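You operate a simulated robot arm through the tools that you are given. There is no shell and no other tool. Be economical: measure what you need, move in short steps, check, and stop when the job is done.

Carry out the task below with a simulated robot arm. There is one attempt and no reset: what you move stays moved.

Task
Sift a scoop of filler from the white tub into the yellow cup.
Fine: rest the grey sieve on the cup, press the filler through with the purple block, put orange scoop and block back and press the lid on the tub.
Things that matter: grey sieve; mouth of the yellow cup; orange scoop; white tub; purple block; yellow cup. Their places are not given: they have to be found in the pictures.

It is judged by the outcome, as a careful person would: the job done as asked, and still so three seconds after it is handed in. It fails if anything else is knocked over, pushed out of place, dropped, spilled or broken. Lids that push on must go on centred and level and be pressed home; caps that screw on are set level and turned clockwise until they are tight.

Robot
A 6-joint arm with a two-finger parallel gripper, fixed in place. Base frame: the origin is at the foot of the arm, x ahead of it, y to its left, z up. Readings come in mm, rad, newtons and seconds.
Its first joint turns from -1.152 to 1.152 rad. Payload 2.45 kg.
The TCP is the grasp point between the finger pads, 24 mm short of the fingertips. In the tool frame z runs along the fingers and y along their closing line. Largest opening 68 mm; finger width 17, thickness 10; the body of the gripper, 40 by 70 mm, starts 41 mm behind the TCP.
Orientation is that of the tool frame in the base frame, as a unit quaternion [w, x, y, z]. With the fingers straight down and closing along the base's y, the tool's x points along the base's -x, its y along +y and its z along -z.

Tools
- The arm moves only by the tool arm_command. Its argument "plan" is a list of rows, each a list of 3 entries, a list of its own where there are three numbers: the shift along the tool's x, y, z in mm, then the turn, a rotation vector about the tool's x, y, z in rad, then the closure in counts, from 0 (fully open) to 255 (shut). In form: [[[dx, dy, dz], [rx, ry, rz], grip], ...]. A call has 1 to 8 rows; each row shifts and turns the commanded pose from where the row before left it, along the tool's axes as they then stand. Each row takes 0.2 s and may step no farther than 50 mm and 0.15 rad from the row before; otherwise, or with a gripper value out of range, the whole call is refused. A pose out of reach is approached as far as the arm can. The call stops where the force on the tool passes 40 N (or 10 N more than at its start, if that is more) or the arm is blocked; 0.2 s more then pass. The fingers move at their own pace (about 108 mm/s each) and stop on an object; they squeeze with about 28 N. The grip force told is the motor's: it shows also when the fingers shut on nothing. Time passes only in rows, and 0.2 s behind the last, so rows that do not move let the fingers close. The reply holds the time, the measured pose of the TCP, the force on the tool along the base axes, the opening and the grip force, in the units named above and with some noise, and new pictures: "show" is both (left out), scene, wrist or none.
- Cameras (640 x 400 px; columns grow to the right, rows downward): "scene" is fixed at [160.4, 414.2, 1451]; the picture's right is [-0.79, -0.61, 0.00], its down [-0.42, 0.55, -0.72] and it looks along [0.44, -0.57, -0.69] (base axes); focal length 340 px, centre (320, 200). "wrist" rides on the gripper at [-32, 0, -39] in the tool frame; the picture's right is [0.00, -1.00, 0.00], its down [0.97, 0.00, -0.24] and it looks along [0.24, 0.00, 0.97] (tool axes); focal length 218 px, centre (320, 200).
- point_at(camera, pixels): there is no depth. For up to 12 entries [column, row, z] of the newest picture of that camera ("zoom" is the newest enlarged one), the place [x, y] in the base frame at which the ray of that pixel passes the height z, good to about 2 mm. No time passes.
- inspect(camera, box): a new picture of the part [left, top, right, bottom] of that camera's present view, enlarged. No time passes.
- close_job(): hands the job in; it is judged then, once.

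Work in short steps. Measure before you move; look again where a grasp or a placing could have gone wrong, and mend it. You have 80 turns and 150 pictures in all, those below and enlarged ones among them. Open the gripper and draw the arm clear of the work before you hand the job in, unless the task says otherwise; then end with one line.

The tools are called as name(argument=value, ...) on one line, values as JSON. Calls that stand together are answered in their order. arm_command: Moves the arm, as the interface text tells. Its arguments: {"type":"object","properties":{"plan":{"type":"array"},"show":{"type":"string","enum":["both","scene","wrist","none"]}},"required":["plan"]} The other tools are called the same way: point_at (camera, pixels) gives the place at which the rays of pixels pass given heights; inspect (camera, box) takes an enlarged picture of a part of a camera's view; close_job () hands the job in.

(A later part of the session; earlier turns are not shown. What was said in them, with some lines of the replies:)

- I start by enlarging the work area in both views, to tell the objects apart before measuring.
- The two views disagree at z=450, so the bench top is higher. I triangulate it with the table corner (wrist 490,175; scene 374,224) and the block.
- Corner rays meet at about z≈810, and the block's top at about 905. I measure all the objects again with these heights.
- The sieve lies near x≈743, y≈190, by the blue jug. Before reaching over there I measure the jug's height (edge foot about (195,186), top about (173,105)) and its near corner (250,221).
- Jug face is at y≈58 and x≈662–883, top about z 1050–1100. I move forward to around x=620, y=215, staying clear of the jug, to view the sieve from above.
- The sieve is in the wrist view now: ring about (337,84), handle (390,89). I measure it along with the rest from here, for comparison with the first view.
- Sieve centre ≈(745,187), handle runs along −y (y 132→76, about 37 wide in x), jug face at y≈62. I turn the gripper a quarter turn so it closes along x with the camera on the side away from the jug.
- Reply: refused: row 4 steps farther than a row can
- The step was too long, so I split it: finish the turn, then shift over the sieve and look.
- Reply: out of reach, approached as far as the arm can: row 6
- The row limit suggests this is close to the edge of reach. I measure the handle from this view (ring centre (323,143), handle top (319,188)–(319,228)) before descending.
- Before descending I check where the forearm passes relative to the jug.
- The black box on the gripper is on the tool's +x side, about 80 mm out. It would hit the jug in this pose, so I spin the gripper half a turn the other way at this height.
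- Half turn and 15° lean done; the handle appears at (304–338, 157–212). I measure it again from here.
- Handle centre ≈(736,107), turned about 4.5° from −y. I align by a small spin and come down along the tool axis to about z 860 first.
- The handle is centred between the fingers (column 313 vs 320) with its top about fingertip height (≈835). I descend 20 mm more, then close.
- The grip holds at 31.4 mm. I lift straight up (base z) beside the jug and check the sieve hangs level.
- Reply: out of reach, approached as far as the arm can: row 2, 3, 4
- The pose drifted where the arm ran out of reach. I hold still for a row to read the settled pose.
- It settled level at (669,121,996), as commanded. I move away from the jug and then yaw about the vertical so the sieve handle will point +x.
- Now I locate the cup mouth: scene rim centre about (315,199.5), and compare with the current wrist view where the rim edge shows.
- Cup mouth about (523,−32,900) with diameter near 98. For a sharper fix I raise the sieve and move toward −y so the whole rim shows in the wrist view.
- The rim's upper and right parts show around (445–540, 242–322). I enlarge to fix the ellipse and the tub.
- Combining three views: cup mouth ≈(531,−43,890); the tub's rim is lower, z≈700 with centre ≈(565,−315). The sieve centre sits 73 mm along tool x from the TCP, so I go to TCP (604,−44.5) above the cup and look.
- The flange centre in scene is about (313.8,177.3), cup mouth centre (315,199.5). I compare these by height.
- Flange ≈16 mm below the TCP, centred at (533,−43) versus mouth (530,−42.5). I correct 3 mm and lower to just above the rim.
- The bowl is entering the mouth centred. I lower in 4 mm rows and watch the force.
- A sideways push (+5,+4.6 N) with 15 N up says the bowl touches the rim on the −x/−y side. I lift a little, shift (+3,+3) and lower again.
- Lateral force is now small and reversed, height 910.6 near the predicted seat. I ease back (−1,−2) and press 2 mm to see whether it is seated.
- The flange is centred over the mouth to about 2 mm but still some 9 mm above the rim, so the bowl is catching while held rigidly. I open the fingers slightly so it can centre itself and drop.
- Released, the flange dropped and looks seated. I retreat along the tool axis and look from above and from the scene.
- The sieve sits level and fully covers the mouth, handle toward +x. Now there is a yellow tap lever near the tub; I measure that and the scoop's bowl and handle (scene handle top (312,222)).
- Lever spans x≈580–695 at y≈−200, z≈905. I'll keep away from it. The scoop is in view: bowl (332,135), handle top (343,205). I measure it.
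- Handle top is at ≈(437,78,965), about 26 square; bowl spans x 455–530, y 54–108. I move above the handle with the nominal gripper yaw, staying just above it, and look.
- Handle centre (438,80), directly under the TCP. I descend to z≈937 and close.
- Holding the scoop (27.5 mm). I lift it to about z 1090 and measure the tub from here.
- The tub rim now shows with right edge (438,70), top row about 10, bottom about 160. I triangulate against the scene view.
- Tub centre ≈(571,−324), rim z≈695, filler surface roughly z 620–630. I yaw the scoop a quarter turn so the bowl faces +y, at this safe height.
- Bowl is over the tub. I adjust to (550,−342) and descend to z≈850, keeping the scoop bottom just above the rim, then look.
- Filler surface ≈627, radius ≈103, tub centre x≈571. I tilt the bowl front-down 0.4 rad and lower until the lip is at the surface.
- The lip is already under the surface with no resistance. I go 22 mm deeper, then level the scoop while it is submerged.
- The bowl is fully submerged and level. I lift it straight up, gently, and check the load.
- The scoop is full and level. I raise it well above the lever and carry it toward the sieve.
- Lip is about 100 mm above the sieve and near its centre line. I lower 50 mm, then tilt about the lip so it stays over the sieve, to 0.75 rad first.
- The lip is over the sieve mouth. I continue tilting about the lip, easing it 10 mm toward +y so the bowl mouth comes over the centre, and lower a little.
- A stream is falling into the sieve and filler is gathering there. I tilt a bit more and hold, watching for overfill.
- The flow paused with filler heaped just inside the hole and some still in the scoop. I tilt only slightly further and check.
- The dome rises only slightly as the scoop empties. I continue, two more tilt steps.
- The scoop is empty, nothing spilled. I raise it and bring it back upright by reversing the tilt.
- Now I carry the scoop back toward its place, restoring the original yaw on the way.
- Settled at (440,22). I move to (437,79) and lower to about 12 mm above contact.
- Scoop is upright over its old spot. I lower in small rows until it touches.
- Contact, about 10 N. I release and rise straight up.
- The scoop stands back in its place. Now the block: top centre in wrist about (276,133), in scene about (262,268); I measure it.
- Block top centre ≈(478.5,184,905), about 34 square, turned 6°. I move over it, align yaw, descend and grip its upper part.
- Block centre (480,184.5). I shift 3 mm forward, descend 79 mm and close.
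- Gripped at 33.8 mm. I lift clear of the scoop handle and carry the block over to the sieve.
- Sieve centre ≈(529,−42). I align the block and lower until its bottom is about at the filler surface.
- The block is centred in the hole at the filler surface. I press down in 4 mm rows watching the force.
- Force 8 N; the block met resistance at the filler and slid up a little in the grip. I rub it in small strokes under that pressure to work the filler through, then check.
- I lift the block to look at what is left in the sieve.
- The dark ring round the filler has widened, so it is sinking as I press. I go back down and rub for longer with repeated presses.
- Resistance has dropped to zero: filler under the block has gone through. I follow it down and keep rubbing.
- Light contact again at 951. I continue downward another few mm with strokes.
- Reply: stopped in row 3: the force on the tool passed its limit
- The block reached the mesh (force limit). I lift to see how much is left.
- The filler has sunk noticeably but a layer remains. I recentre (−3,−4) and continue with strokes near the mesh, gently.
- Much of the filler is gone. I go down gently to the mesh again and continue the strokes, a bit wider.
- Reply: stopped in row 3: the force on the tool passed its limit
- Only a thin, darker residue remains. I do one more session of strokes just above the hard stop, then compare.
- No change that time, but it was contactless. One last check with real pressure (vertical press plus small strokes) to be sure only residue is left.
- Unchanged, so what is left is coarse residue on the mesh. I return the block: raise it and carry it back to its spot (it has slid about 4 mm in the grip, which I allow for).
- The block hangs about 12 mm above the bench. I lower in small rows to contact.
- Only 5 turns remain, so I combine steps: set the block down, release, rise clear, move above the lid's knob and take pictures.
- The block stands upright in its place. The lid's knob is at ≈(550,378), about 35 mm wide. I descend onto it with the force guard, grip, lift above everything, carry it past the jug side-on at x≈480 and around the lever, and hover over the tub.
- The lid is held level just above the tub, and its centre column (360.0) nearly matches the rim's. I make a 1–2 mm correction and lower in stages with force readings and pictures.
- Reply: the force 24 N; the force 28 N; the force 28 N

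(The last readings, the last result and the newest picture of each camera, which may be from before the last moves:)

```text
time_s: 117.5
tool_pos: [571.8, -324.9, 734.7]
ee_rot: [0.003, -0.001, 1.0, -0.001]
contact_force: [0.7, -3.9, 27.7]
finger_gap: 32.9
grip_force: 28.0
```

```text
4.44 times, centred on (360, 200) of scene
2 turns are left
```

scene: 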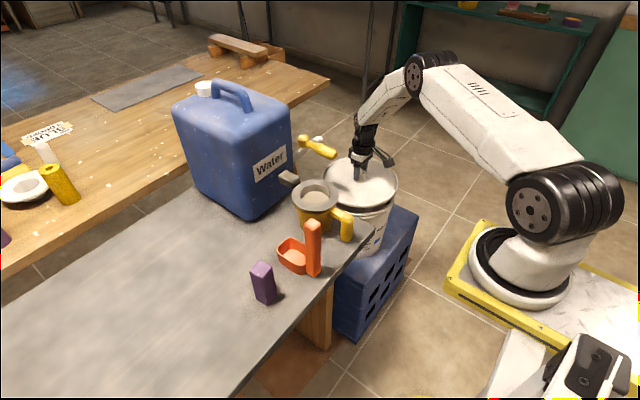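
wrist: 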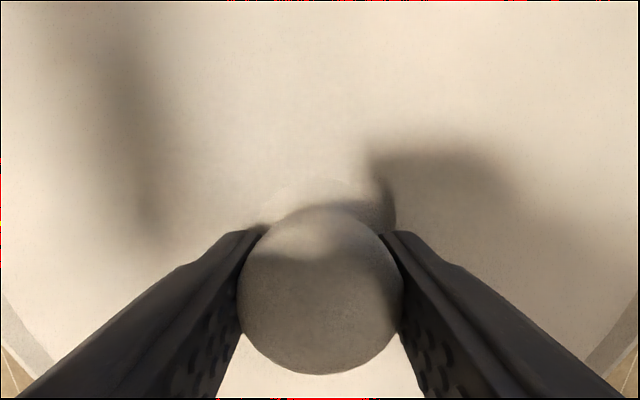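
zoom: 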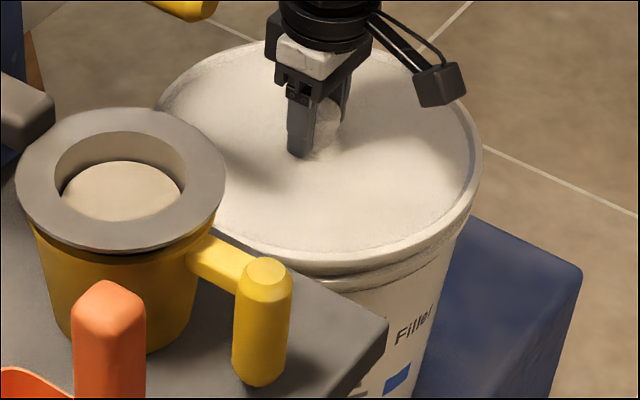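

The lid sits centred and level on the rim, and the grip now slips on the knob at 28 N. I press with the fingertips on the lid, then release, close the fingers and push on the knob's top to seat it fully, and retreat.

arm_command(plan=[[[0, 0, 2], [0, 0, 0], 255], [[0, 0, 2], [0, 0, 0], 255], [[0, 0, 2], [0, 0, 0], 255], [[0, 0, 0], [0, 0, 0], 255]], show="none")

arm_command(plan=[[[0, 0, -1], [0, 0, 0], 150], [[0, 0, 0], [0, 0, 0], 0], [[0, 0, 0], [0, 0, 0], 0], [[0, 0, -25], [0, 0, 0], 0], [[0, 0, -40], [0, 0, 0], 0], [[0, 0, 0], [0, 0, 0], 255], [[0, 0, 0], [0, 0, 0], 255], [[0, 0, 0], [0, 0, 0], 255]], show="none")

inspect(camera="scene", box=[315, 155, 405, 245])

arm_command(plan=[[[0, 0, 10], [0, 0, 0], 255], [[0, 0, 4], [0, 0, 0], 255], [[0, 0, 3], [0, 0, 0], 255], [[0, 0, 3], [0, 0, 0], 255], [[0, 0, 3], [0, 0, 0], 255], [[0, 0, 3], [0, 0, 0], 255], [[0, 0, 3], [0, 0, 0], 255], [[0, 0, 3], [0, 0, 0], 255]], show="none")

arm_command(plan=[[[0, 0, 3], [0, 0, 0], 255], [[0, 0, 3], [0, 0, 0], 255], [[0, 0, 3], [0, 0, 0], 255], [[0, 0, 3], [0, 0, 0], 255], [[0, 0, 3], [0, 0, 0], 255]], show="none")

arm_command(plan=[[[0, 0, 3], [0, 0, 0], 255], [[0, 0, 3], [0, 0, 0], 255], [[0, 0, 3], [0, 0, 0], 255]], show="none")

arm_command(plan=[[[0, 0, -20], [0, 0, 0], 255], [[0, 0, -45], [0, 0, 0], 255], [[0, 0, -45], [0, 0, 0], 0], [[0, 0, -45], [0, 0, 0], 0], [[0, 0, -45], [0, 0, 0], 0], [[0, 0, -45], [0, 0, 0], 0], [[40, 0, 0], [0, 0, 0], 0], [[0, 0, 0], [0, 0, 0], 0]])

inspect(camera="scene", box=[315, 155, 405, 245])

```text
time_s: 118.2
tool_pos: [571.6, -325.0, 732.1]
ee_rot: [0.001, 0.0, 1.0, 0.0]
contact_force: [-6.5, 3.3, 10.7]
finger_gap: 32.8
grip_force: 28.3
stopped in row 3: the force on the tool passed its limit (the readings are from after the stop); the commanded pose is now the measured one
```

```text
time_s: 120.0
tool_pos: [572.2, -325.5, 795.9]
ee_rot: [0.003, -0.001, 1.0, -0.002]
contact_force: [-0.1, -0.2, -1.3]
finger_gap: 0.0
grip_force: 23.9
```

```text
4.44 times, centred on (360, 200) of scene
```

zoom: 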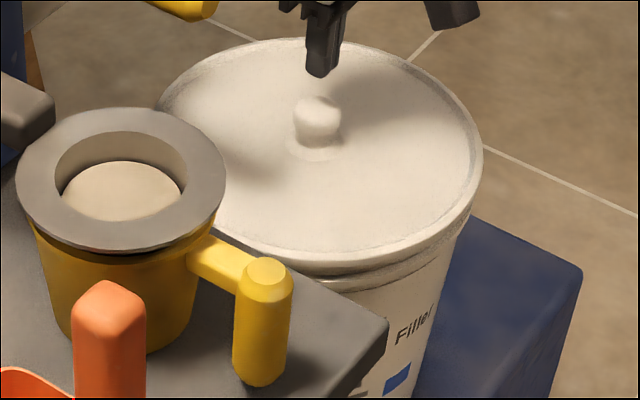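

```text
time_s: 121.8
tool_pos: [570.9, -325.7, 763.6]
ee_rot: [0.003, -0.002, 1.0, -0.001]
contact_force: [-0.3, 0.2, -0.2]
finger_gap: 0.2
grip_force: 23.5
```

```text
time_s: 122.5
tool_pos: [571.8, -325.9, 762.7]
ee_rot: [0.002, -0.002, 1.0, -0.001]
contact_force: [-3.0, 1.3, 7.6]
finger_gap: 0.0
grip_force: 24.0
stopped in row 3: the force on the tool passed its limit (the readings are from after the stop); the commanded pose is now the measured one
```

```text
time_s: 122.9
tool_pos: [573.7, -327.7, 761.8]
ee_rot: [0.001, -0.001, 1.0, 0.0]
contact_force: [-3.1, 2.5, 7.0]
finger_gap: 0.0
grip_force: 23.8
stopped in row 2: the force on the tool passed its limit (the readings are from after the stop); the commanded pose is now the measured one
```

```text
time_s: 124.7
tool_pos: [531.7, -327.9, 1007.6]
ee_rot: [0.0, 0.0, 1.0, 0.001]
contact_force: [-0.5, 0.2, 0.1]
finger_gap: 68.2
grip_force: 0.1
```

scene: 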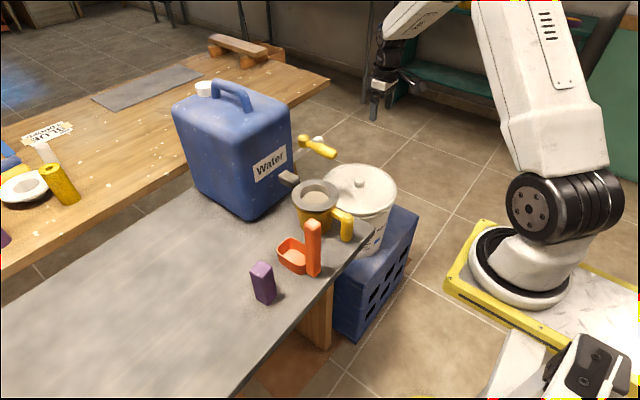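
wrist: 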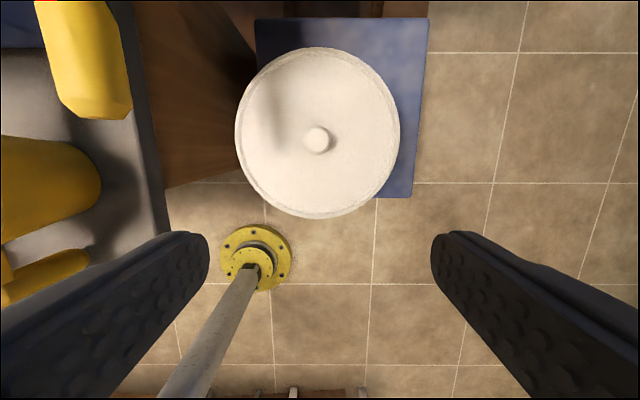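

```text
4.44 times, centred on (360, 200) of scene
1 turns are left
```

zoom: 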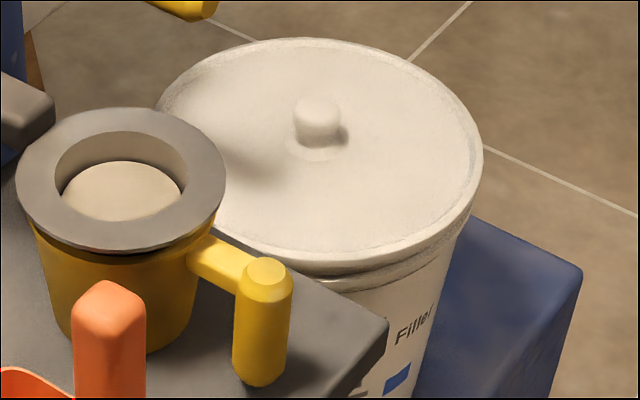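

The lid is centred, level and pressed against a hard stop (40 N twice, no further travel). The sieve is on the cup, scoop and block are back in place, and the gripper is open and clear, so I hand the job in.

close_job()

```text
The job is handed in.
```

I sifted one scoop of filler through the grey sieve into the yellow cup and handed the job in; a thin residue that further pressing did not shift stayed on the mesh. The sieve rests on the cup, the orange scoop and purple block are back in their places, and the lid is pressed onto the tub.
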